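You operate a simulated robot arm through the tools that you are given. There is no shell and no other tool. Be economical: measure what you need, move in short steps, check, and stop when the job is done.

Carry out the task below with a simulated robot arm. There is one attempt and no reset: what you move stays moved.

Task
Seat 57 can't hear or be heard: get the black audio box working.
Fine: press TEST once, then slide the microphone on and turn the volume to HIGH; the last TEST must show SOUND OK.

The check looks at the end state, three seconds after you hand in, the way a careful person would. Anything else that was tipped, shoved, dropped, spilled or broken makes it a failure.

Robot
A 7-joint arm with a two-finger parallel gripper on a trunk, on a base that drives. Base frame: it is fixed to the floor where the robot stands at the start and does not move with it; the origin is under the middle of the robot, x ahead of it, y to its left, z up. Lengths are in mm, angles in rad, forces in N, time in s.
Its first joint turns from -2.897 to 2.897 rad. Places, roughly: audio box [700, 0, 800]; microphone slide of the black audio box [700, -100, 800]; microphone slide of the white audio box [700, 800, 800]; orange-band screen power key [900, 100, 900]; test key of the black audio box [700, -100, 800]; test key of the white audio box [700, 800, 800]; volume wheel of the black audio box [700, 0, 800]; volume wheel of the white audio box [700, 900, 800]. Payload 3.43 kg.
Tool frame: the origin (TCP) lies between the finger pads and is the grasp point; the fingertips stand 34 mm ahead of it; z points along the fingers, y is the line along which they close. Largest opening 128 mm; finger width 24, thickness 12; the body of the gripper, 48 by 130 mm, starts 96 mm behind the TCP.
Orientation is that of the tool frame in the base frame, as a unit quaternion [x, y, z, w]. With the fingers straight down and closing along the base's y, the tool's x points along the base's -x, its y along +y and its z along -z.

Tools
- The arm moves only by the tool servo_tool. Its arguments are lists of equal length, an entry for each row: "slide": the shift along the tool's x, y, z in units of 50 mm (1.0 is 50 mm), a list of three; "angular": the turn, a rotation vector about the tool's x, y, z in units of 5 degrees (1.0 is 5 degrees), a list of three; "claw": the gripper command, from -1 (shut) to 1 (fully open), values between in proportion. In form: {"slide": [[tx, ty, tz], ...], "angular": [[ax, ay, az], ...], "claw": [claw, ...]}. A call has 1 to 20 rows; each row shifts and turns the commanded pose from where the row before left it, along the tool's axes as they then stand. A call with a number of a shift or a turn outside -1 to 1 is refused whole. Each row takes 0.2 s and may step no farther than 50 mm and 0.15 rad from the row before; otherwise, or with a gripper value out of range, the whole call is refused. A pose out of reach is approached as far as the arm can. The call stops where the force on the tool passes 90 N (or 10 N more than at its start, if that is more) or the arm is blocked; 0.2 s more then pass. Each finger travels about 153 mm/s and halts on what it meets, pressing with about 28 N; the grip force reading is that of the motor and also rises with nothing between the fingers. The clock runs only during rows and for 0.2 s after the last one: add rows that do not move to give the fingers time. The reply holds the time, the measured pose of the TCP, the force on the tool along the base axes, the opening and the grip force, in the units named above and with some noise, with the torque about the TCP (base axes, N m) and any sound that the robot's microphone picked up.
- Cameras (640 x 400 px; columns grow to the right, rows downward): "scene" is now at [201.7, 202.1, 1357.5]; the picture's right is [-0.29, -0.96, 0.00], its down [-0.58, 0.17, -0.80] and it looks along [0.76, -0.23, -0.60] (base axes); focal length 260 px, centre (320, 200). "wrist" rides on the gripper at [76, -11, -160] in the tool frame; the picture's right is [0.15, 0.99, 0.00], its down [-0.88, 0.13, -0.46] and it looks along [-0.45, 0.07, 0.89] (tool axes); focal length 234 px, centre (320, 200). There is no depth. A picture from a camera that has moved, and an enlarged one, comes with that camera's place and axes in the base frame and with its lens. The place of the scene camera against the robot may be out by one fixed shift of up to 18 mm in any direction.
- capture(camera): a new picture of that camera. It takes no simulated time.
- roll_base(legs): drives the robot by 1 to 6 legs, each [ahead, turn to the left] in mm and rad, along the robot's own axes; the way and the turn of a leg run together, so that a leg with both is an arc; at most 1500 mm and 3.142 rad a leg. The arm and the cameras ride along, it lands a little off, and it stops where it bumps. It gives what a move gives.
- aim_head(pan, tilt): turns the head with the scene camera to pan (to the left, within 2.094 rad either way) and tilt (down, from -0.506 to 1.204), counted from straight ahead of the robot. It gives what a move gives.
- inspect(camera, box): a new picture of the part [left, top, right, bottom] of that camera's present view, enlarged. It takes no simulated time.
- hand_in(): hands the job in; it is judged then, once.

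Go step by step. Nothing tells you exact positions but the pictures and the camera data: compare them with the known pose of the tool, close in by small moves and look again before you grip or let go. The budget is 120 turns and 98 pictures, counting those below and the enlarged ones. Unless the task says otherwise, let go and move clear before handing in, and close with one line.

The tools are called after "Call:" as a command line: name --argument value ..., lists and objects as JSON in quotes. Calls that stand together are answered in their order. servo_tool: Moves the arm, as the interface text tells. Its arguments: {"type":"object","properties":{"slide":{"type":"array"},"angular":{"type":"array"},"claw":{"type":"array"}},"required":["slide","angular","claw"]} The other tools are called the same way: roll_base (legs) drives the base; aim_head (pan, tilt) turns the head that bears the scene camera; capture (camera) takes a picture; inspect (camera, box) takes an enlarged picture of a part of a camera's view; hand_in () hands the job in.

At the start:

```text
time: 0.0
eef_pos: [655.2, -134.8, 1100.1]
orientation: [-0.001, 1.0, 0.0, 0.0]
force: [1.2, 0.6, -0.6]
torque: [-0.01, -0.01, -0.01]
finger_gap: 127.8
grasp_force: 0.1
robot x, y, heading: [-2.2, 0.1, -0.002]
head pan, tilt: [-0.295, 0.635]
```

scene: 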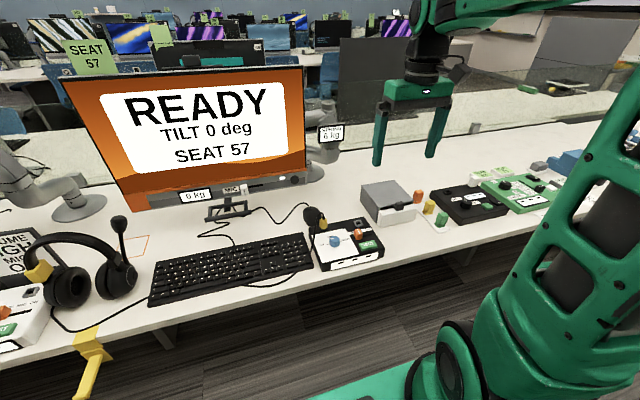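
wrist: 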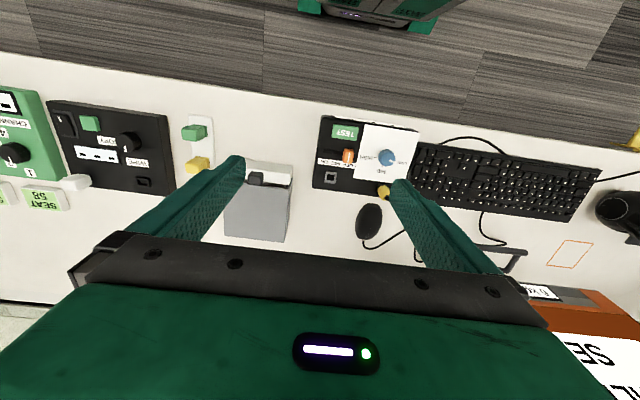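

I see the black audio box right of the keyboard, with a green TEST key, an orange slide and a blue wheel. I'll look closer with both cameras.

Call:
inspect --camera "wrist" --box '[300, 100, 430, 210]'

Call:
inspect --camera "scene" --box '[290, 195, 400, 280]'

Call:
inspect --camera "scene" --box '[0, 190, 160, 370]'

```text
3.64 times, centred on (365, 155) of wrist
camera zoom: at [579.0, -146.4, 1258.6], right [-0.15, 0.99, 0.0], down [0.88, 0.13, 0.45], along [0.45, 0.07, -0.89], focal length 852 px, centre (156, 364)
```

zoom: 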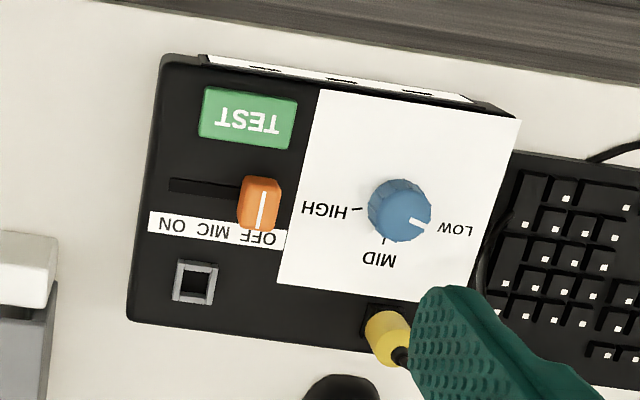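

```text
4.71 times, centred on (345, 238) of scene
camera zoom: at [201.7, 202.1, 1357.5], right [-0.29, -0.96, 0.0], down [-0.58, 0.17, -0.8], along [0.76, -0.23, -0.6], focal length 1225 px, centre (202, 24)
```

zoom: 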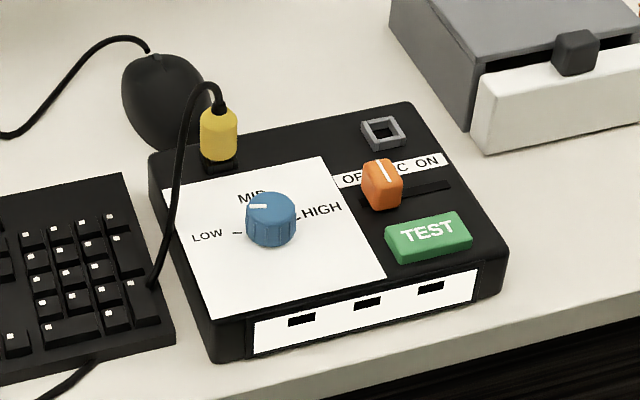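

```text
2.22 times, centred on (80, 280) of scene
camera zoom: at [201.7, 202.1, 1357.5], right [-0.29, -0.96, 0.0], down [-0.58, 0.17, -0.8], along [0.76, -0.23, -0.6], focal length 579 px, centre (853, 22)
```

zoom: 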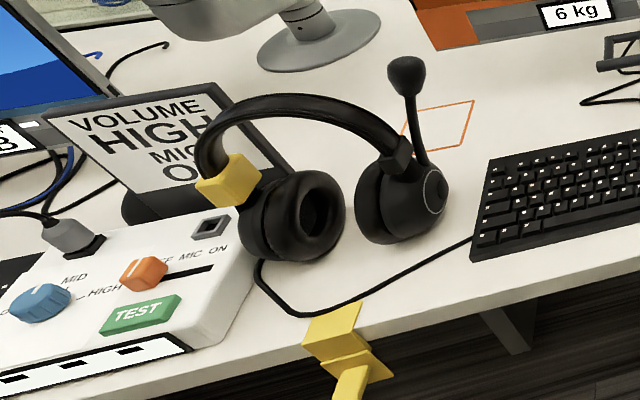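

The TEST key comes out near (660, -84, 798), the slide near (700, -70, 815) and the wheel near (690, 3, 825). I'll close the gripper and move above TEST.

Call:
servo_tool --slide '[[-0.05, 0.5, 0.5], [-0.05, 0.5, 0.5], [0, 0, 1], [0, 0, 1], [0, 0, 0.9], [0, 0, 0], [0, 0, 0]]' --angular '[[0, 0, 0], [0, 0, 0], [0, 0, 0], [0, 0, 0], [0, 0, 0], [0, 0, 0], [0, 0, 0]]' --claw '[-1, -1, -1, -1, -1, -1, -1]'

Call:
capture --camera "wrist"

Call:
capture --camera "scene"

```text
time: 1.6
eef_pos: [647.2, -85.3, 911.3]
orientation: [-0.001, 1.0, -0.001, 0.007]
force: [0.8, -0.5, 0.6]
torque: [0.01, 0.01, -0.03]
finger_gap: 0.1
grasp_force: 28.2
robot x, y, heading: [-0.7, -0.5, 0.002]
head pan, tilt: [-0.295, 0.635]
```

```text
92 pictures are left
camera wrist: at [569.3, -95.9, 1069.2], right [-0.15, 0.99, 0.0], down [0.88, 0.13, 0.47], along [0.46, 0.07, -0.88], focal length 234 px, centre (320, 200)
```

wrist: 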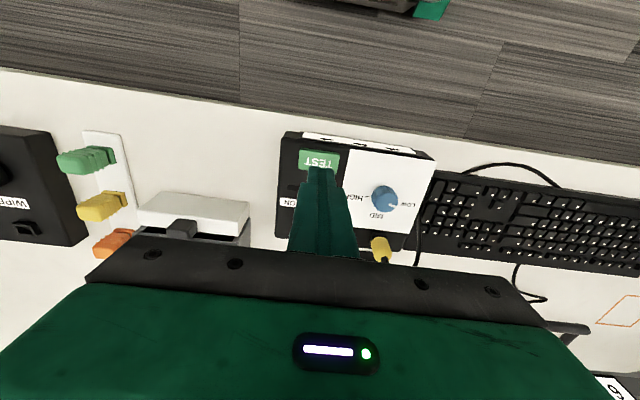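

```text
91 pictures are left
camera scene: at [201.7, 202.1, 1357.5], right [-0.29, -0.96, 0.0], down [-0.58, 0.17, -0.8], along [0.76, -0.23, -0.6], focal length 260 px, centre (320, 200)
```

scene: 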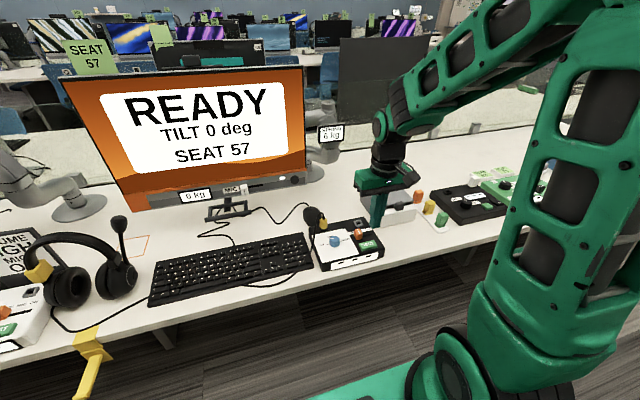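

The TEST estimate holds at about (658, -83). The arm stopped a bit short in x, so I'll settle and correct.

Call:
servo_tool --slide '[[0, 0, 0.3], [0, 0, 0.3]]' --angular '[[0, 0, 0], [0, 0, 0]]' --claw '[-1, -1]'

```text
time: 2.2
eef_pos: [647.1, -86.5, 883.0]
orientation: [0.001, 1.0, 0.0, 0.006]
force: [-0.1, -0.2, 0.5]
torque: [0.0, -0.01, 0.0]
finger_gap: 0.1
grasp_force: 27.8
robot x, y, heading: [-0.5, -1.7, 0.001]
head pan, tilt: [-0.295, 0.635]
```

Call:
servo_tool --slide '[[-0.2, 0.04, 0.3], [0, 0, 0.3], [0, 0, 0]]' --angular '[[0, 0, 0], [0, 0, 0], [0, 0, 0]]' --claw '[-1, -1, -1]'

Call:
inspect --camera "scene" --box '[290, 180, 430, 280]'

Call:
inspect --camera "wrist" --box '[240, 120, 460, 280]'

```text
time: 3.0
eef_pos: [658.4, -82.6, 852.5]
orientation: [-0.001, 1.0, -0.001, 0.006]
force: [1.2, 0.5, -0.2]
torque: [0.0, -0.01, -0.02]
finger_gap: 0.3
grasp_force: 27.9
robot x, y, heading: [0.1, 3.2, -0.001]
head pan, tilt: [-0.295, 0.635]
```

```text
4.00 times, centred on (360, 230) of scene
camera zoom: at [201.7, 202.1, 1357.5], right [-0.29, -0.96, 0.0], down [-0.58, 0.17, -0.8], along [0.76, -0.23, -0.6], focal length 1042 px, centre (160, 80)
```

zoom: 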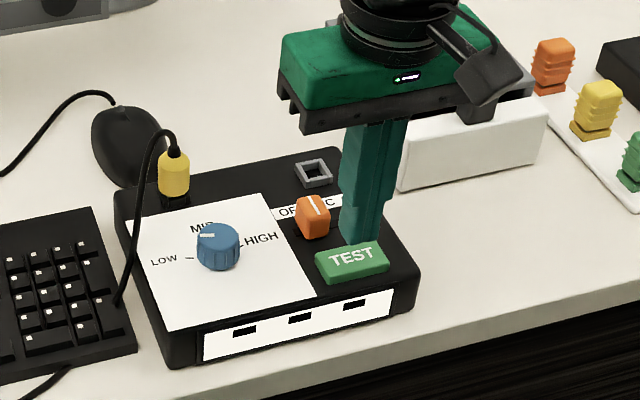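

```text
2.50 times, centred on (350, 200) of wrist
camera zoom: at [580.8, -94.2, 1010.3], right [-0.15, 0.99, 0.0], down [0.88, 0.13, 0.47], along [0.46, 0.07, -0.88], focal length 585 px, centre (245, 200)
```

zoom: 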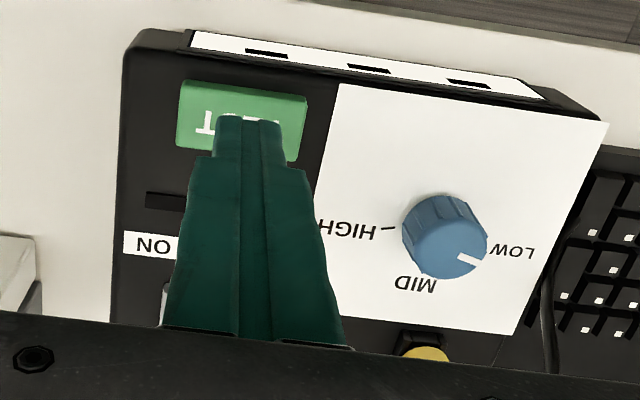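

The fingertips are over the TEST key, about 20 mm above it. I'll press straight down in small steps.

Call:
servo_tool --slide '[[0.06, 0, 0.2], [0, 0, 0.1], [0, 0, 0.06], [0, 0, 0.04]]' --angular '[[0, 0, 0], [0, 0, 0], [0, 0, 0], [0, 0, 0]]' --claw '[-1, -1, -1, -1]'

Call:
capture --camera "scene"

```text
time: 4.0
eef_pos: [656.7, -83.6, 834.1]
orientation: [-0.001, 1.0, 0.0, 0.006]
force: [-0.8, 0.5, -0.7]
torque: [-0.02, 0.01, 0.0]
finger_gap: 0.0
grasp_force: 28.5
robot x, y, heading: [-5.3, -4.4, 0.001]
head pan, tilt: [-0.295, 0.635]
```

```text
88 pictures are left
camera scene: at [201.7, 202.1, 1357.5], right [-0.29, -0.96, 0.0], down [-0.58, 0.17, -0.8], along [0.76, -0.23, -0.6], focal length 260 px, centre (320, 200)
```

scene: 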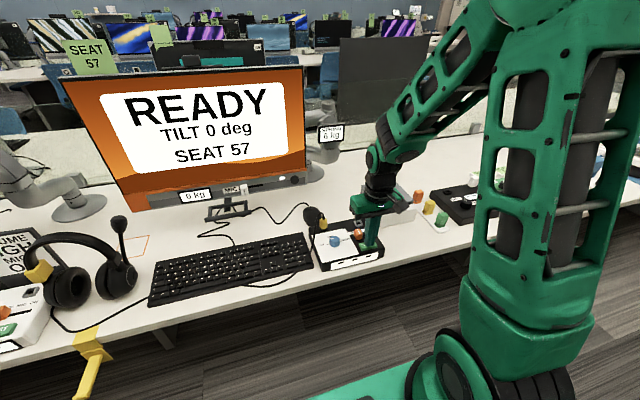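

No contact yet with the tips at z ≈ 800, so I'll keep going in small steps.

Call:
servo_tool --slide '[[0, 0, 0.05], [0, 0, 0.05], [0, 0, 0]]' --angular '[[0, 0, 0], [0, 0, 0], [0, 0, 0]]' --claw '[-1, -1, -1]'

Call:
inspect --camera "scene" --box '[310, 200, 400, 280]'

```text
time: 4.8
eef_pos: [655.8, -84.2, 829.0]
orientation: [0.0, 1.0, 0.001, 0.006]
force: [-0.8, 0.4, -0.4]
torque: [0.01, 0.0, -0.02]
finger_gap: 0.0
grasp_force: 27.8
robot x, y, heading: [-0.4, -3.2, -0.0]
head pan, tilt: [-0.295, 0.635]
```

```text
5.00 times, centred on (355, 240) of scene
camera zoom: at [201.7, 202.1, 1357.5], right [-0.29, -0.96, 0.0], down [-0.58, 0.17, -0.8], along [0.76, -0.23, -0.6], focal length 1302 px, centre (145, 0)
```

zoom: 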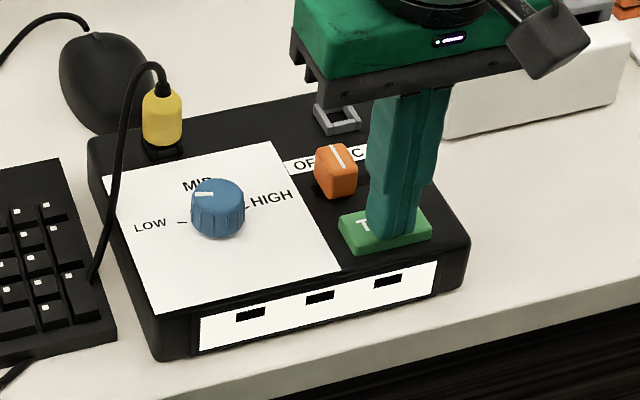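

Call:
servo_tool --slide '[[0, 0, 0.04], [0, 0, 0.04], [0, 0, 0]]' --angular '[[0, 0, 0], [0, 0, 0], [0, 0, 0]]' --claw '[-1, -1, -1]'

Call:
capture --camera "scene"

```text
time: 5.6
eef_pos: [655.6, -83.2, 825.8]
orientation: [0.0, 1.0, -0.001, 0.005]
force: [-0.5, 0.0, 3.0]
torque: [0.03, 0.07, 0.04]
finger_gap: 0.2
grasp_force: 28.5
robot x, y, heading: [1.8, 1.5, -0.0]
head pan, tilt: [-0.295, 0.635]
heard: click
```

```text
86 pictures are left
camera scene: at [201.6, 202.1, 1357.5], right [-0.29, -0.96, 0.0], down [-0.58, 0.17, -0.8], along [0.76, -0.23, -0.6], focal length 260 px, centre (320, 200)
```

scene: 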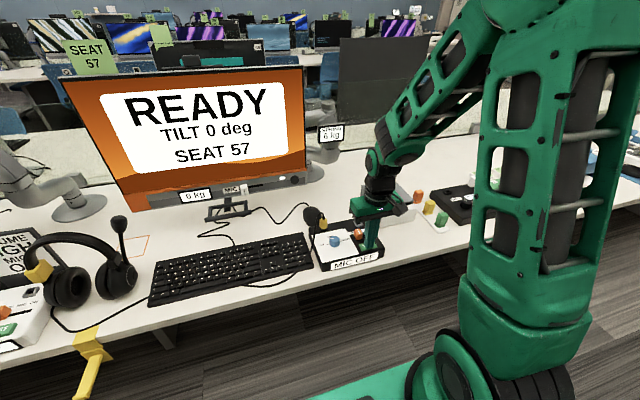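

It clicked, and the box display shows MIC OFF, so that's the first test. I'll lift, then look at the slide knob before pushing it.

Call:
servo_tool --slide '[[0, 0, -0.9], [0, 0, -0.9], [0, 0.9, 0], [0, 0.6, 0], [0, 0, 0]]' --angular '[[0, 0, 0], [0, 0, 0], [0, 0, 0], [0, 0, 0], [0, 0, 0]]' --claw '[-1, -1, -1, -1, -1]'

Call:
inspect --camera "wrist" --box '[180, 120, 400, 280]'

Call:
inspect --camera "scene" --box '[310, 210, 400, 280]'

```text
time: 6.8
eef_pos: [653.7, -7.6, 914.9]
orientation: [0.0, 1.0, 0.0, 0.005]
force: [0.8, -0.3, 0.5]
torque: [0.01, -0.05, 0.01]
finger_gap: 0.2
grasp_force: 27.9
robot x, y, heading: [0.6, 1.1, 0.0]
head pan, tilt: [-0.295, 0.635]
```

```text
2.50 times, centred on (290, 200) of wrist
camera zoom: at [576.6, -18.3, 1071.7], right [-0.15, 0.99, 0.0], down [0.88, 0.13, 0.47], along [0.46, 0.07, -0.88], focal length 585 px, centre (395, 200)
```

zoom: 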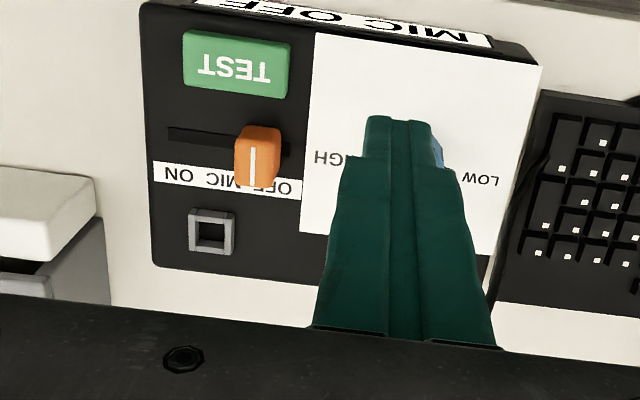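

```text
5.71 times, centred on (355, 245) of scene
camera zoom: at [201.7, 202.1, 1357.5], right [-0.29, -0.96, 0.0], down [-0.58, 0.17, -0.8], along [0.76, -0.23, -0.6], focal length 1488 px, centre (120, -57)
```

zoom: 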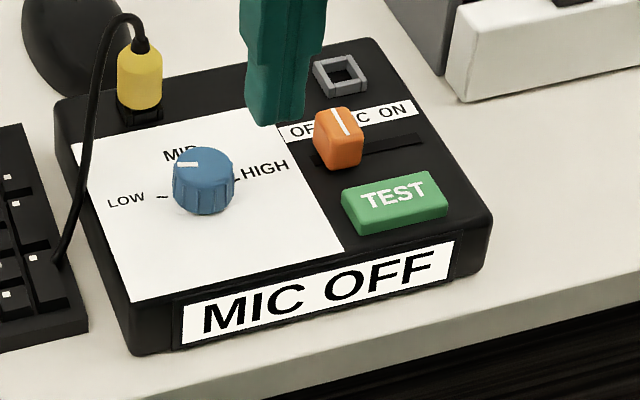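

The slot runs along y at x ≈ 703, and the knob's left face is at y ≈ -55. I'll move the closed fingers to (703, -36) above the gap between knob and wheel.

Call:
servo_tool --slide '[[-0.6, -0.3, 0.2], [-0.37, -0.27, 0.3], [0, 0, 0.4], [0, 0, 0]]' --angular '[[0, 0, 0], [0, 0, 0], [0, 0, 0], [0, 0, 0]]' --claw '[-1, -1, -1, -1]'

Call:
inspect --camera "wrist" --box '[180, 120, 400, 280]'

Call:
inspect --camera "scene" --box '[310, 210, 400, 280]'

```text
time: 7.8
eef_pos: [704.1, -37.9, 870.6]
orientation: [-0.001, 1.0, 0.0, 0.005]
force: [-0.3, 0.2, 0.1]
torque: [0.01, 0.01, 0.01]
finger_gap: 0.0
grasp_force: 28.0
robot x, y, heading: [-1.9, -1.8, 0.006]
head pan, tilt: [-0.295, 0.635]
```

```text
2.50 times, centred on (290, 200) of wrist
camera zoom: at [626.4, -47.7, 1027.5], right [-0.15, 0.99, 0.0], down [0.88, 0.13, 0.47], along [0.46, 0.07, -0.89], focal length 585 px, centre (395, 200)
```

zoom: 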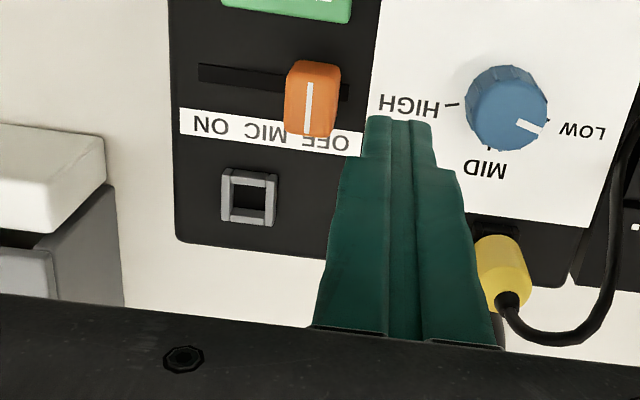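

```text
5.71 times, centred on (355, 245) of scene
camera zoom: at [201.7, 202.1, 1357.5], right [-0.29, -0.96, 0.0], down [-0.58, 0.17, -0.8], along [0.76, -0.23, -0.6], focal length 1488 px, centre (120, -57)
```

zoom: 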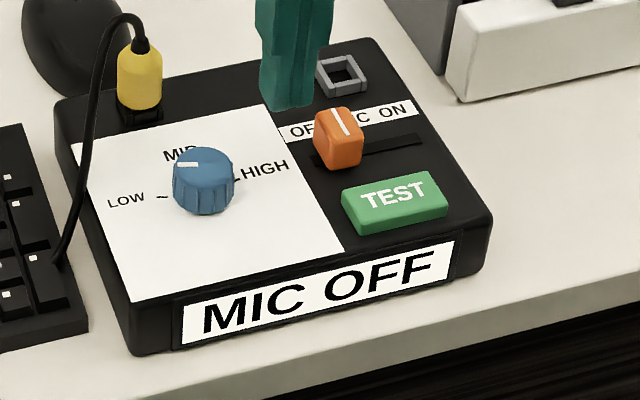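

The finger clears the knob by about 7 mm and the wheel by about 13 mm. I'll go down and push toward ON.

Call:
servo_tool --slide '[[0, 0, 0.4], [0, 0, 0.28], [0, 0, 0], [0, -0.2, 0], [0, -0.2, 0], [0, -0.1, 0], [0, 0, 0]]' --angular '[[0, 0, 0], [0, 0, 0], [0, 0, 0], [0, 0, 0], [0, 0, 0], [0, 0, 0], [0, 0, 0]]' --claw '[-1, -1, -1, -1, -1, -1, -1]'

Call:
inspect --camera "wrist" --box '[180, 100, 400, 260]'

Call:
inspect --camera "scene" --box '[310, 210, 400, 280]'

```text
time: 9.4
eef_pos: [705.0, -61.4, 836.4]
orientation: [-0.001, 1.0, 0.0, 0.005]
force: [-0.7, 0.7, -1.2]
torque: [0.03, 0.0, 0.0]
finger_gap: 0.0
grasp_force: 27.8
robot x, y, heading: [-1.0, -1.3, -0.003]
head pan, tilt: [-0.295, 0.635]
```

```text
2.50 times, centred on (290, 180) of wrist
camera zoom: at [626.9, -73.2, 993.3], right [-0.15, 0.99, 0.0], down [0.88, 0.13, 0.47], along [0.46, 0.07, -0.89], focal length 585 px, centre (395, 250)
```

zoom: 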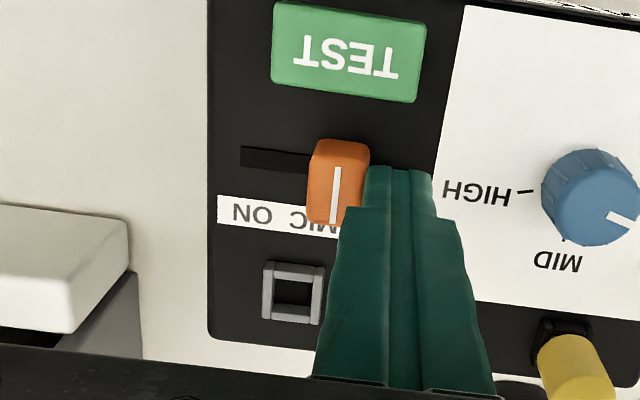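

```text
5.71 times, centred on (355, 245) of scene
camera zoom: at [201.8, 202.1, 1357.5], right [-0.29, -0.96, 0.0], down [-0.58, 0.17, -0.8], along [0.76, -0.23, -0.6], focal length 1488 px, centre (120, -57)
```

zoom: 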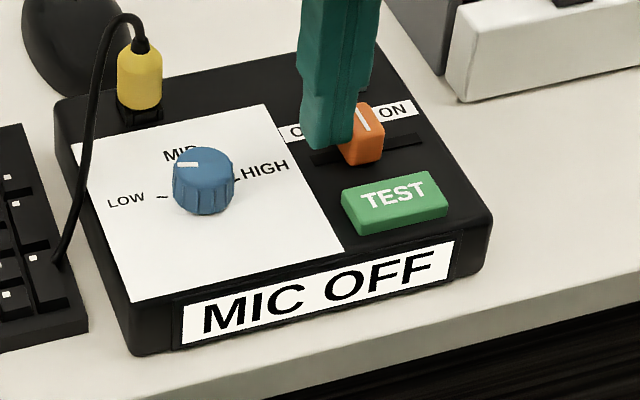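

The knob is moving freely, so I'll push it further in small steps until it stops.

Call:
servo_tool --slide '[[0, -0.1, 0], [0, -0.1, 0], [0, -0.1, 0], [0, -0.08, 0], [0, 0, 0]]' --angular '[[0, 0, 0], [0, 0, 0], [0, 0, 0], [0, 0, 0], [0, 0, 0]]' --claw '[-1, -1, -1, -1, -1]'

Call:
inspect --camera "wrist" --box '[180, 100, 400, 260]'

```text
time: 10.6
eef_pos: [704.1, -81.1, 836.2]
orientation: [0.0, 1.0, 0.0, 0.007]
force: [-0.5, 0.6, -0.8]
torque: [0.01, 0.01, 0.0]
finger_gap: 0.0
grasp_force: 28.2
robot x, y, heading: [-0.4, -0.0, -0.003]
head pan, tilt: [-0.295, 0.635]
```

```text
2.50 times, centred on (290, 180) of wrist
camera zoom: at [626.7, -91.9, 993.8], right [-0.15, 0.99, 0.0], down [0.88, 0.13, 0.47], along [0.46, 0.07, -0.88], focal length 585 px, centre (395, 250)
```

zoom: 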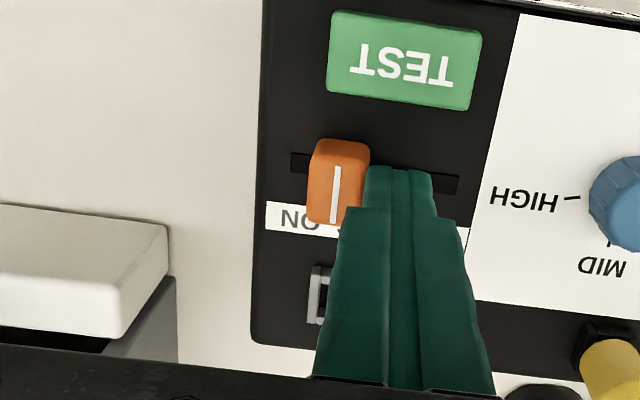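

Call:
servo_tool --slide '[[0, -0.04, 0], [0, -0.04, 0], [0, 0, 0]]' --angular '[[0, 0, 0], [0, 0, 0], [0, 0, 0]]' --claw '[-1, -1, -1]'

Call:
inspect --camera "wrist" --box '[180, 100, 400, 260]'

```text
time: 11.4
eef_pos: [705.2, -85.4, 836.3]
orientation: [0.0, 1.0, 0.0, 0.007]
force: [-0.3, -0.1, 1.8]
torque: [0.02, 0.03, 0.03]
finger_gap: 0.3
grasp_force: 27.9
robot x, y, heading: [1.3, -0.9, -0.002]
head pan, tilt: [-0.295, 0.635]
```

```text
2.50 times, centred on (290, 180) of wrist
camera zoom: at [626.7, -95.7, 993.3], right [-0.15, 0.99, 0.0], down [0.88, 0.13, 0.47], along [0.46, 0.07, -0.88], focal length 585 px, centre (395, 250)
```

zoom: 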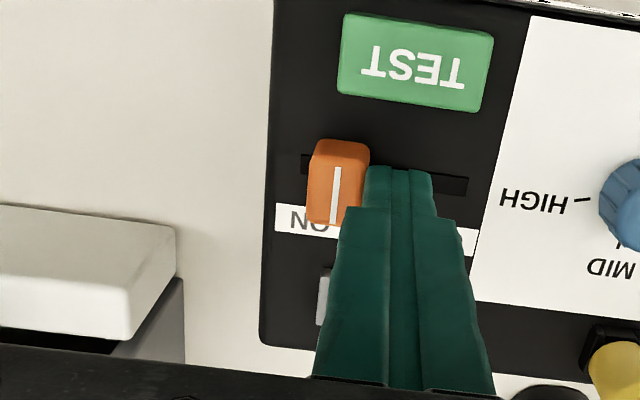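

Call:
servo_tool --slide '[[0, -0.03, 0], [0, 0, 0]]' --angular '[[0, 0, 0], [0, 0, 0]]' --claw '[-1, -1]'

Call:
inspect --camera "wrist" --box '[180, 100, 400, 260]'

```text
time: 12.0
eef_pos: [704.7, -86.2, 835.1]
orientation: [0.0, 1.0, 0.0, 0.006]
force: [-0.6, -0.1, 0.9]
torque: [0.05, 0.0, -0.03]
finger_gap: 0.1
grasp_force: 28.4
robot x, y, heading: [-0.2, -0.7, -0.001]
head pan, tilt: [-0.295, 0.635]
```

```text
2.50 times, centred on (290, 180) of wrist
camera zoom: at [626.9, -97.1, 993.4], right [-0.15, 0.99, 0.0], down [0.88, 0.13, 0.47], along [0.46, 0.07, -0.89], focal length 585 px, centre (395, 250)
```

zoom: 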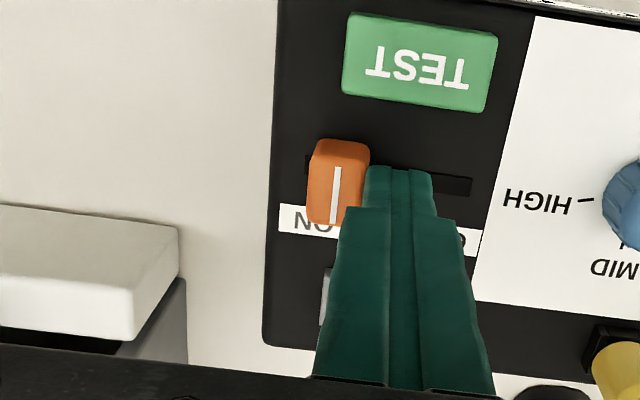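

The slide is at the ON end. I'll back off, lift, move above the wheel at about (691, 6), open to about 60 mm and pre-rotate counterclockwise by 75°.

Call:
servo_tool --slide '[[0, 0.12, 0], [0, 0.04, -0.8], [0, 0, -1], [0.14, 0.84, 0], [0.14, 0.84, 0], [0, 0, 0], [0, 0, 0], [0, 0, 0], [0, 0, 0], [0, 0, 0], [0, 0, 0], [0, 0, 0], [0, 0, 0], [0, 0, 0], [0, 0, 0], [0, 0, 0], [0, 0, 0], [0, 0, 0], [0, 0, 0], [0, 0, 0]]' --angular '[[0, 0, 0], [0, 0, 0], [0, 0, 0], [0, 0, 0], [0, 0, 0], [0, 0, -1], [0, 0, -1], [0, 0, -1], [0, 0, -1], [0, 0, -1], [0, 0, -1], [0, 0, -1], [0, 0, -1], [0, 0, -1], [0, 0, -1], [0, 0, -1], [0, 0, -1], [0, 0, -1], [0, 0, -1], [0, 0, -1]]' --claw '[-1, -1, -1, -1, -1, -0.06, -0.06, -0.06, -0.06, -0.06, -0.06, -0.06, -0.06, -0.06, -0.06, -0.06, -0.06, -0.06, -0.06, -0.06]'

Call:
capture --camera "wrist"

Call:
inspect --camera "scene" --box '[290, 190, 400, 280]'

```text
time: 16.2
eef_pos: [689.8, 6.0, 925.8]
orientation: [-0.609, 0.793, -0.003, 0.005]
force: [0.0, -0.5, 0.0]
torque: [-0.03, -0.01, 0.01]
finger_gap: 60.1
grasp_force: 0.1
robot x, y, heading: [2.3, -0.3, -0.001]
head pan, tilt: [-0.295, 0.635]
```

```text
76 pictures are left
camera wrist: at [678.9, -70.6, 1084.0], right [-0.99, 0.11, -0.01], down [0.1, 0.88, 0.46], along [0.06, 0.45, -0.89], focal length 234 px, centre (320, 200)
```

wrist: 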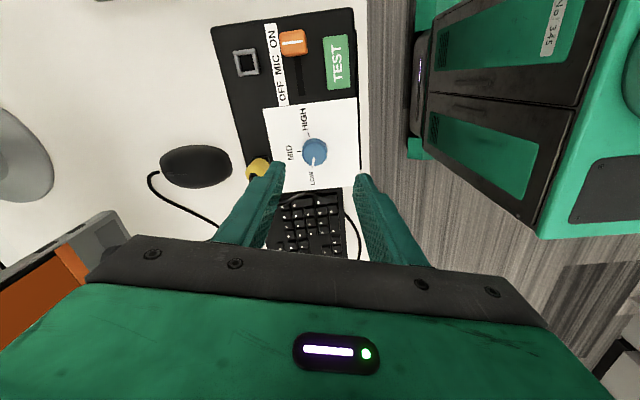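

```text
4.44 times, centred on (345, 235) of scene
camera zoom: at [201.7, 202.1, 1357.5], right [-0.29, -0.96, 0.0], down [-0.58, 0.17, -0.8], along [0.76, -0.23, -0.6], focal length 1157 px, centre (209, 44)
```

zoom: 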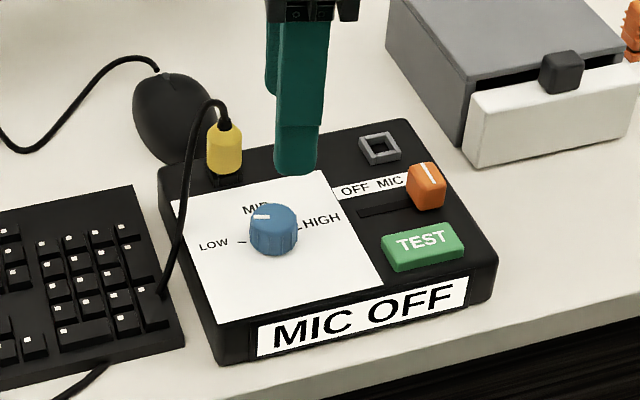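

Call:
servo_tool --slide '[[0, 0, 0.6], [0, 0, 0.2], [0, 0, 0]]' --angular '[[0, 0, 0], [0, 0, 0], [0, 0, 0]]' --claw '[-0.06, -0.06, -0.06]'

Call:
inspect --camera "wrist" --box '[220, 100, 420, 230]'

Call:
inspect --camera "scene" --box '[300, 200, 400, 270]'

```text
time: 17.0
eef_pos: [689.8, 6.0, 884.7]
orientation: [-0.609, 0.793, -0.003, 0.006]
force: [0.6, 0.7, 0.4]
torque: [-0.01, 0.01, -0.02]
finger_gap: 60.3
grasp_force: 0.1
robot x, y, heading: [-3.2, -1.6, -0.001]
head pan, tilt: [-0.295, 0.635]
```

```text
3.08 times, centred on (320, 165) of wrist
camera zoom: at [679.3, -69.9, 1043.6], right [-0.99, 0.11, -0.01], down [0.1, 0.88, 0.46], along [0.06, 0.45, -0.89], focal length 720 px, centre (320, 308)
```

zoom: 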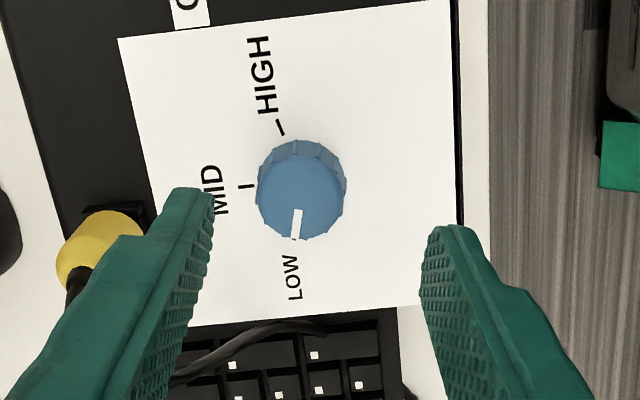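

```text
5.71 times, centred on (350, 235) of scene
camera zoom: at [201.7, 202.1, 1357.5], right [-0.29, -0.96, 0.0], down [-0.58, 0.17, -0.8], along [0.76, -0.23, -0.6], focal length 1488 px, centre (149, 0)
```

zoom: 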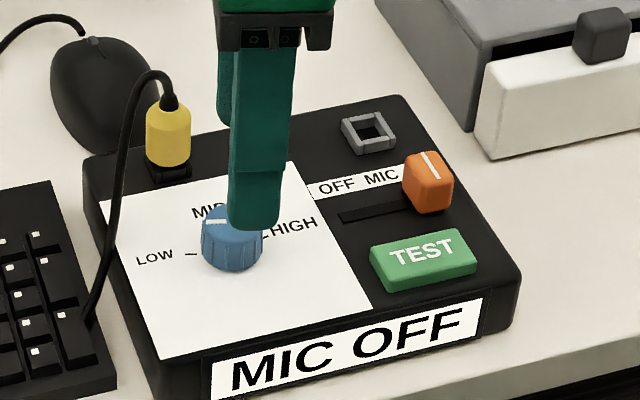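

Relative to the fingers the wheel sits about 4 mm further in x, at about (694, 4). I'll correct and descend with the tips around the wheel.

Call:
servo_tool --slide '[[0.018, -0.088, 0.3], [0, 0, 0.4], [0, 0, 0.26], [0, 0, 0]]' --angular '[[0, 0, 0], [0, 0, 0], [0, 0, 0], [0, 0, 0]]' --claw '[-0.06, -0.06, -0.06, -0.06]'

Call:
inspect --camera "wrist" --box '[220, 80, 420, 210]'

Call:
inspect --camera "scene" --box '[300, 200, 400, 270]'

```text
time: 18.0
eef_pos: [694.6, 3.1, 836.7]
orientation: [-0.609, 0.793, -0.002, 0.005]
force: [0.5, -0.3, 0.5]
torque: [0.03, -0.01, -0.02]
finger_gap: 59.9
grasp_force: 0.1
robot x, y, heading: [-1.6, -3.1, 0.003]
head pan, tilt: [-0.295, 0.635]
```

```text
3.08 times, centred on (320, 145) of wrist
camera zoom: at [683.9, -71.9, 995.3], right [-0.99, 0.11, -0.01], down [0.1, 0.88, 0.46], along [0.06, 0.45, -0.89], focal length 720 px, centre (320, 369)
```

zoom: 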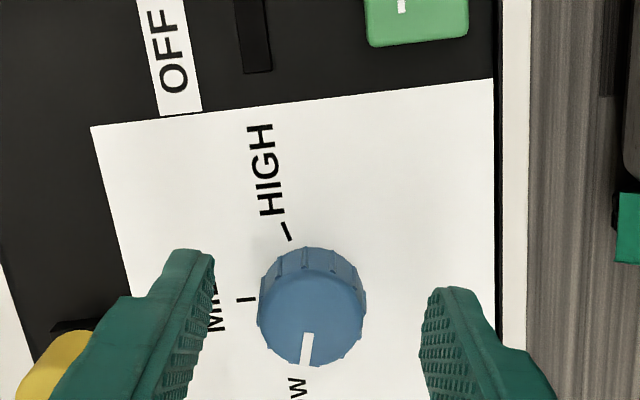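

```text
5.71 times, centred on (350, 235) of scene
camera zoom: at [201.7, 202.1, 1357.5], right [-0.29, -0.96, 0.0], down [-0.58, 0.17, -0.8], along [0.76, -0.23, -0.6], focal length 1488 px, centre (149, 0)
```

zoom: 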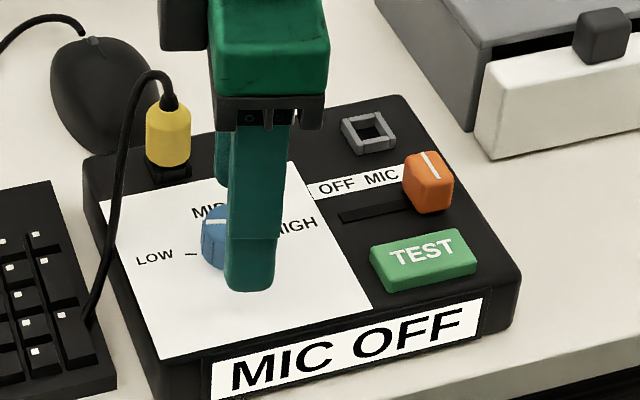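

The wheel is nearly centred between the fingers. I'll shift about 1.5 mm, lower 5 mm and close gently in stages.

Call:
servo_tool --slide '[[0, -0.03, 0.1], [0, 0, 0], [0, 0, 0], [0, 0, 0], [0, 0, 0]]' --angular '[[0, 0, 0], [0, 0, 0], [0, 0, 0], [0, 0, 0], [0, 0, 0]]' --claw '[-0.06, -0.4, -0.45, -0.5, -0.5]'

Call:
inspect --camera "wrist" --box '[220, 80, 420, 210]'

```text
time: 19.2
eef_pos: [696.1, 2.5, 832.5]
orientation: [-0.609, 0.793, -0.002, 0.005]
force: [1.2, 0.6, -0.8]
torque: [-0.01, 0.02, -0.03]
finger_gap: 31.8
grasp_force: 0.0
robot x, y, heading: [0.6, -1.0, 0.001]
head pan, tilt: [-0.295, 0.635]
```

```text
3.08 times, centred on (320, 145) of wrist
camera zoom: at [685.3, -72.5, 990.7], right [-0.99, 0.11, -0.01], down [0.1, 0.88, 0.46], along [0.06, 0.45, -0.89], focal length 720 px, centre (320, 369)
```

zoom: 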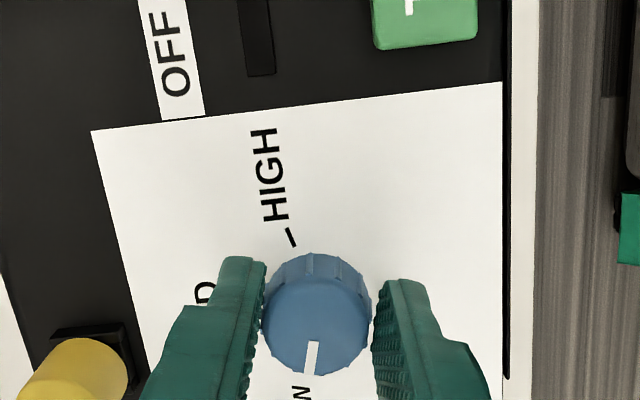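

It's well centred, so I'll grip and turn clockwise a first bit.

Call:
servo_tool --slide '[[0, 0, 0], [0, 0, 0], [0, 0, 0], [0, 0, 0], [0, 0, 0], [0, 0, 0], [0, 0, 0]]' --angular '[[0, 0, 0], [0, 0, 0], [0, 0, 1], [0, 0, 1], [0, 0, 1], [0, 0, 1], [0, 0, 0]]' --claw '[-0.7, -0.7, -0.7, -0.7, -0.7, -0.7, -0.7]'

Call:
inspect --camera "wrist" --box '[220, 80, 420, 210]'

```text
time: 20.8
eef_pos: [694.2, 4.2, 832.8]
orientation: [-0.461, 0.887, -0.001, 0.004]
force: [-9.8, 5.6, -1.3]
torque: [0.14, 0.51, 0.06]
finger_gap: 30.4
grasp_force: 45.3
robot x, y, heading: [0.4, -2.0, 0.003]
head pan, tilt: [-0.295, 0.635]
```

```text
3.08 times, centred on (320, 145) of wrist
camera zoom: at [658.9, -64.3, 990.4], right [-0.89, 0.45, -0.01], down [0.39, 0.8, 0.46], along [0.21, 0.41, -0.89], focal length 720 px, centre (320, 369)
```

zoom: 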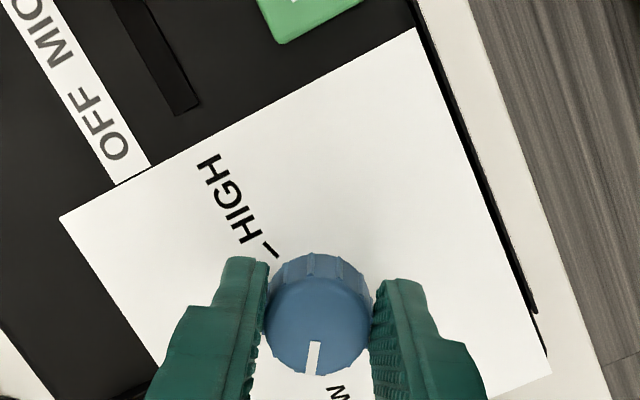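

The wheel turns with the gripper. Continuing clockwise.

Call:
servo_tool --slide '[[0, 0, 0], [0, 0, 0], [0, 0, 0], [0, 0, 0], [0, 0, 0], [0, 0, 0], [0, 0, 0], [0, 0, 0], [0, 0, 0], [0, 0, 0], [0, 0, 0], [0, 0, 0], [0, 0, 0]]' --angular '[[0, 0, 1], [0, 0, 1], [0, 0, 1], [0, 0, 1], [0, 0, 1], [0, 0, 1], [0, 0, 1], [0, 0, 1], [0, 0, 1], [0, 0, 1], [0, 0, 1], [0, 0, 1], [0, 0, 0]]' --claw '[-0.7, -0.7, -0.7, -0.7, -0.7, -0.7, -0.7, -0.7, -0.7, -0.7, -0.7, -0.7, -0.7]'

Call:
inspect --camera "wrist" --box '[220, 80, 420, 210]'

Call:
inspect --camera "scene" --box '[300, 200, 400, 270]'

```text
time: 23.6
eef_pos: [694.8, 8.3, 832.5]
orientation: [0.04, 0.999, 0.003, 0.005]
force: [-14.7, 45.4, -20.0]
torque: [1.3, 0.66, 0.1]
finger_gap: 30.0
grasp_force: 45.2
robot x, y, heading: [0.4, -2.9, -0.001]
head pan, tilt: [-0.295, 0.635]
```

```text
3.08 times, centred on (320, 145) of wrist
camera zoom: at [617.7, 2.3, 990.1], right [-0.07, 1.0, 0.01], down [0.88, 0.06, 0.47], along [0.46, 0.04, -0.88], focal length 720 px, centre (320, 369)
```

zoom: 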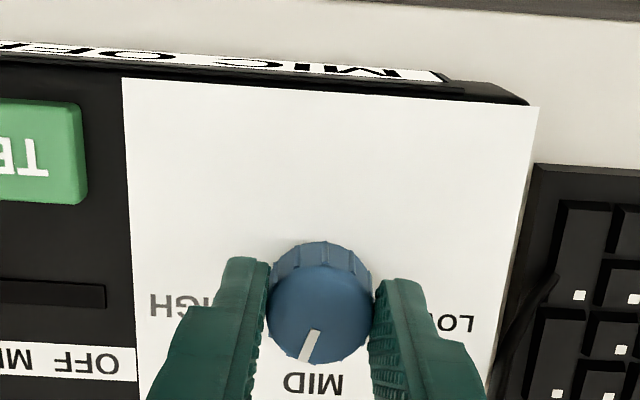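

```text
5.71 times, centred on (350, 235) of scene
camera zoom: at [201.9, 203.6, 1357.2], right [-0.29, -0.96, 0.01], down [-0.58, 0.17, -0.8], along [0.76, -0.23, -0.6], focal length 1488 px, centre (149, 0)
```

zoom: 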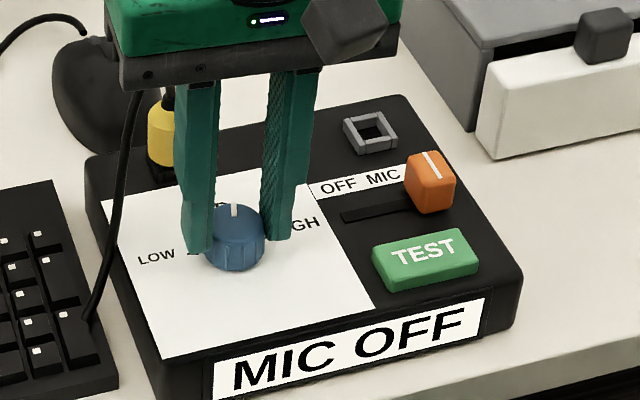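

The wheel is at MID, but a side force has built up (about 45 N) from slight off-centre. I'll relieve it by shifting +y while gripped, then check.

Call:
servo_tool --slide '[[0, 0.05, 0], [0, 0.05, 0], [0, 0, 0]]' --angular '[[0, 0, 0], [0, 0, 0], [0, 0, 0]]' --claw '[-0.7, -0.7, -0.7]'

```text
time: 24.4
eef_pos: [696.3, 9.0, 832.0]
orientation: [0.044, 0.999, 0.0, 0.005]
force: [-18.2, 17.8, -8.6]
torque: [0.8, 1.24, 0.08]
finger_gap: 30.0
grasp_force: 45.5
robot x, y, heading: [0.9, -1.0, 0.003]
head pan, tilt: [-0.295, 0.635]
```

Call:
servo_tool --slide '[[0.05, 0.06, 0], [0, 0, 0]]' --angular '[[0, 0, 0], [0, 0, 0]]' --claw '[-0.7, -0.7]'

```text
time: 25.0
eef_pos: [695.5, 7.6, 832.9]
orientation: [0.046, 0.999, -0.002, 0.006]
force: [-0.9, -9.1, -7.9]
torque: [-0.45, 0.64, -0.02]
finger_gap: 29.9
grasp_force: 45.0
robot x, y, heading: [-1.3, 3.8, 0.0]
head pan, tilt: [-0.295, 0.635]
```

The forces are low now. I'll continue turning in two halves.

Call:
servo_tool --slide '[[0, -0.02, 0], [0, 0, 0], [0, 0, 0], [0, 0, 0], [0, 0, 0], [0, 0, 0], [0, 0, 0], [0, 0, 0]]' --angular '[[0, 0, 1], [0, 0, 1], [0, 0, 1], [0, 0, 1], [0, 0, 1], [0, 0, 1], [0, 0, 1], [0, 0, 0]]' --claw '[-0.7, -0.7, -0.7, -0.7, -0.7, -0.7, -0.7, -0.7]'

Call:
inspect --camera "wrist" --box '[220, 80, 420, 210]'

Call:
inspect --camera "scene" --box '[300, 200, 400, 270]'

```text
time: 26.8
eef_pos: [695.3, 8.6, 833.3]
orientation: [0.343, 0.939, 0.003, 0.007]
force: [30.7, -15.3, -1.6]
torque: [-0.58, -1.03, 0.01]
finger_gap: 29.9
grasp_force: 45.0
robot x, y, heading: [-0.8, 1.2, -0.003]
head pan, tilt: [-0.295, 0.635]
```

```text
3.08 times, centred on (320, 145) of wrist
camera zoom: at [628.6, 50.0, 990.4], right [0.53, 0.85, 0.01], down [0.75, -0.47, 0.47], along [0.4, -0.24, -0.88], focal length 720 px, centre (320, 369)
```

zoom: 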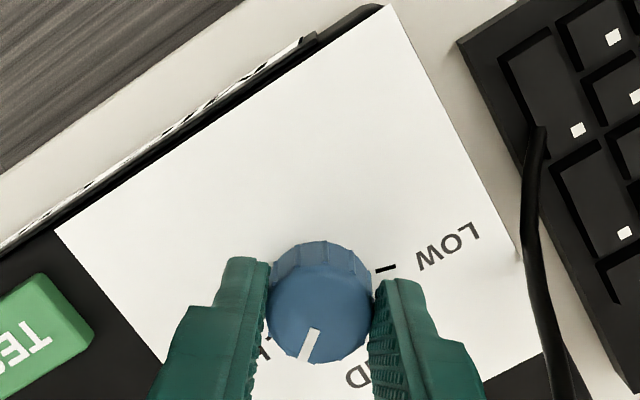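

```text
5.71 times, centred on (350, 235) of scene
camera zoom: at [203.1, 201.6, 1357.4], right [-0.29, -0.96, 0.0], down [-0.58, 0.17, -0.8], along [0.76, -0.23, -0.6], focal length 1488 px, centre (149, 0)
```

zoom: 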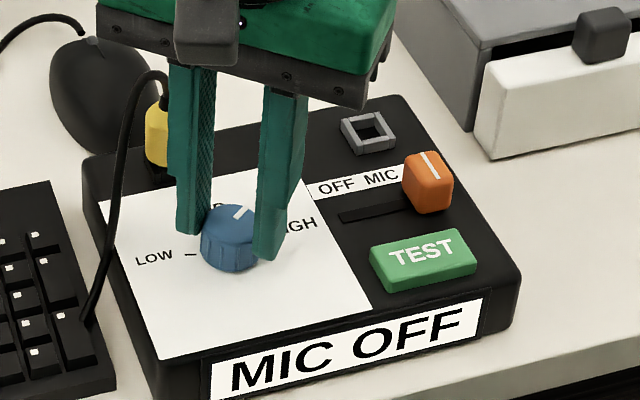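

Call:
servo_tool --slide '[[-0.09, 0.03, 0], [0, 0, 0], [0, 0, 0], [0, 0, 0], [0, 0, 0], [0, 0, 0]]' --angular '[[0, 0, 0], [0, 0, 1], [0, 0, 1], [0, 0, 1], [0, 0, 1], [0, 0, 0]]' --claw '[-0.7, -0.7, -0.7, -0.7, -0.7, -0.7]'

Call:
inspect --camera "wrist" --box '[220, 80, 420, 210]'

Call:
inspect --camera "scene" --box '[300, 200, 400, 270]'

```text
time: 28.2
eef_pos: [696.5, 9.6, 832.7]
orientation: [0.499, 0.867, 0.002, 0.003]
force: [-16.5, 9.8, 21.4]
torque: [0.7, 0.79, -0.02]
finger_gap: 29.8
grasp_force: 45.1
robot x, y, heading: [-2.1, 0.5, 0.002]
head pan, tilt: [-0.295, 0.635]
```

```text
3.08 times, centred on (320, 145) of wrist
camera zoom: at [647.5, 70.0, 991.0], right [0.78, 0.62, 0.01], down [0.55, -0.7, 0.46], along [0.29, -0.36, -0.89], focal length 720 px, centre (320, 369)
```

zoom: 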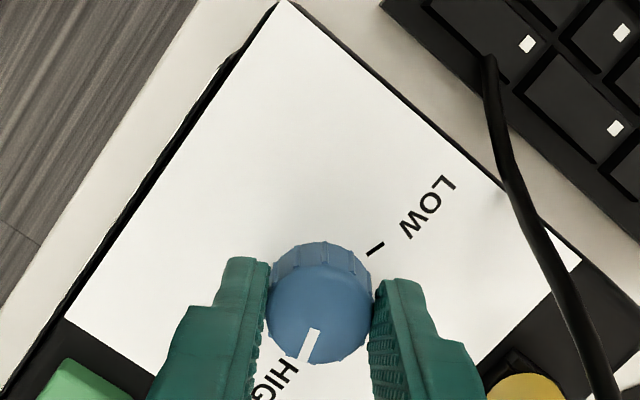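

```text
5.71 times, centred on (350, 235) of scene
camera zoom: at [200.5, 202.4, 1357.6], right [-0.29, -0.96, 0.0], down [-0.58, 0.17, -0.8], along [0.76, -0.23, -0.6], focal length 1488 px, centre (149, 0)
```

zoom: 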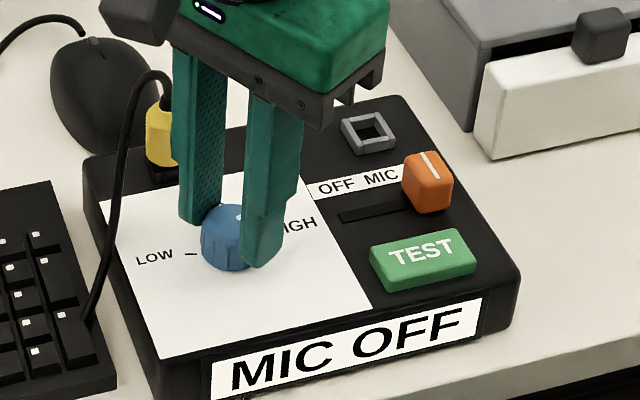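

Call:
servo_tool --slide '[[0.045, -0.02, 0], [0, 0, 0], [0, 0, 0], [0, 0, 0], [0, 0, 0]]' --angular '[[0, 0, 0], [0, 0, 1], [0, 0, 1], [0, 0, 1], [0, 0, 0]]' --claw '[-0.7, -0.7, -0.7, -0.7, -0.7]'

Call:
inspect --camera "wrist" --box '[220, 80, 420, 210]'

```text
time: 29.4
eef_pos: [695.8, 9.5, 832.9]
orientation: [0.609, 0.793, 0.004, 0.005]
force: [6.1, -0.4, 5.4]
torque: [-0.05, -0.25, 0.49]
finger_gap: 30.5
grasp_force: 45.0
robot x, y, heading: [1.2, 1.9, -0.002]
head pan, tilt: [-0.295, 0.635]
```

```text
3.08 times, centred on (320, 145) of wrist
camera zoom: at [664.7, 80.5, 990.7], right [0.92, 0.4, 0.01], down [0.35, -0.82, 0.46], along [0.19, -0.42, -0.89], focal length 720 px, centre (320, 369)
```

zoom: 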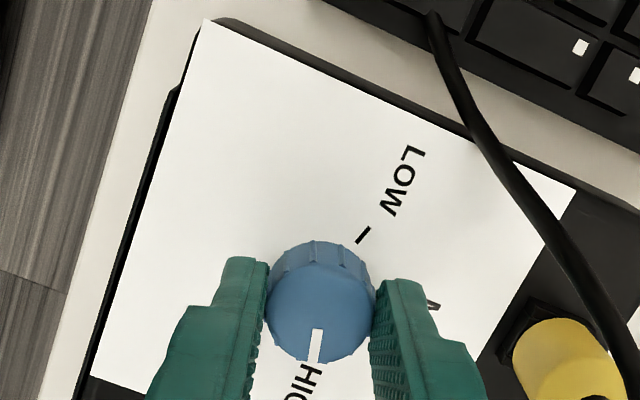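

The torque rise and a slight slip in the grip suggest the wheel hit its HIGH stop. I'll open, lift, and look.

Call:
servo_tool --slide '[[0, 0, 0], [0, 0, 0], [0, 0, -0.5], [0, 0, -1], [0, 0, -0.6], [0, 0, 0]]' --angular '[[0, 0, 0], [0, 0, 0], [0, 0, 0], [0, 0, 0], [0, 0, 0], [0, 0, 0]]' --claw '[-0.1, -0.1, -0.1, -0.1, -0.1, -0.1]'

Call:
inspect --camera "wrist" --box '[220, 80, 420, 210]'

Call:
inspect --camera "scene" --box '[300, 200, 400, 270]'

```text
time: 30.8
eef_pos: [696.1, 10.6, 937.3]
orientation: [0.608, 0.794, 0.003, 0.005]
force: [-0.1, 0.4, 0.3]
torque: [0.0, -0.01, -0.03]
finger_gap: 57.4
grasp_force: 0.0
robot x, y, heading: [-0.3, -2.4, 0.005]
head pan, tilt: [-0.295, 0.635]
```

```text
3.08 times, centred on (320, 145) of wrist
camera zoom: at [662.7, 80.8, 1095.4], right [0.92, 0.4, 0.01], down [0.35, -0.82, 0.46], along [0.19, -0.42, -0.89], focal length 720 px, centre (320, 369)
```

zoom: 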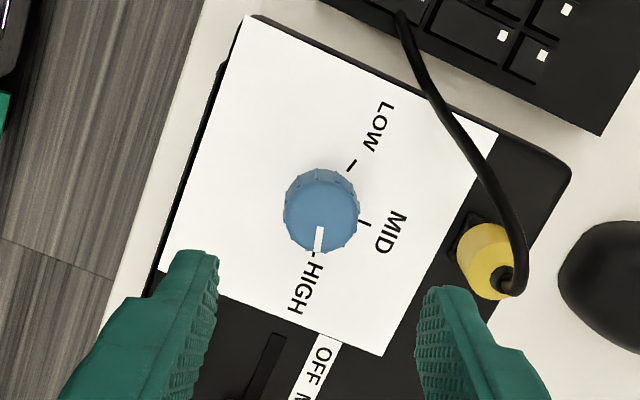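

```text
5.71 times, centred on (350, 235) of scene
camera zoom: at [201.7, 202.2, 1357.5], right [-0.29, -0.96, 0.0], down [-0.58, 0.17, -0.8], along [0.76, -0.23, -0.6], focal length 1488 px, centre (149, 0)
```

zoom: 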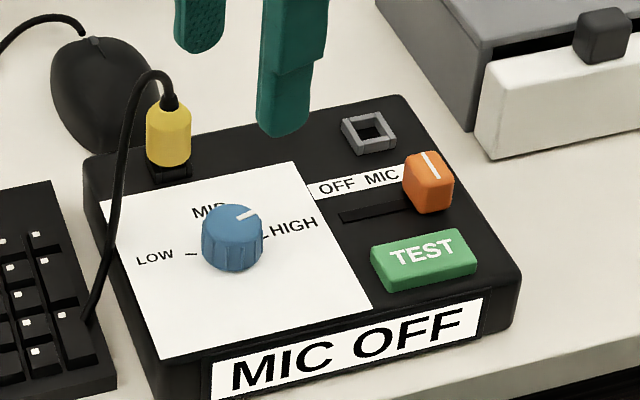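

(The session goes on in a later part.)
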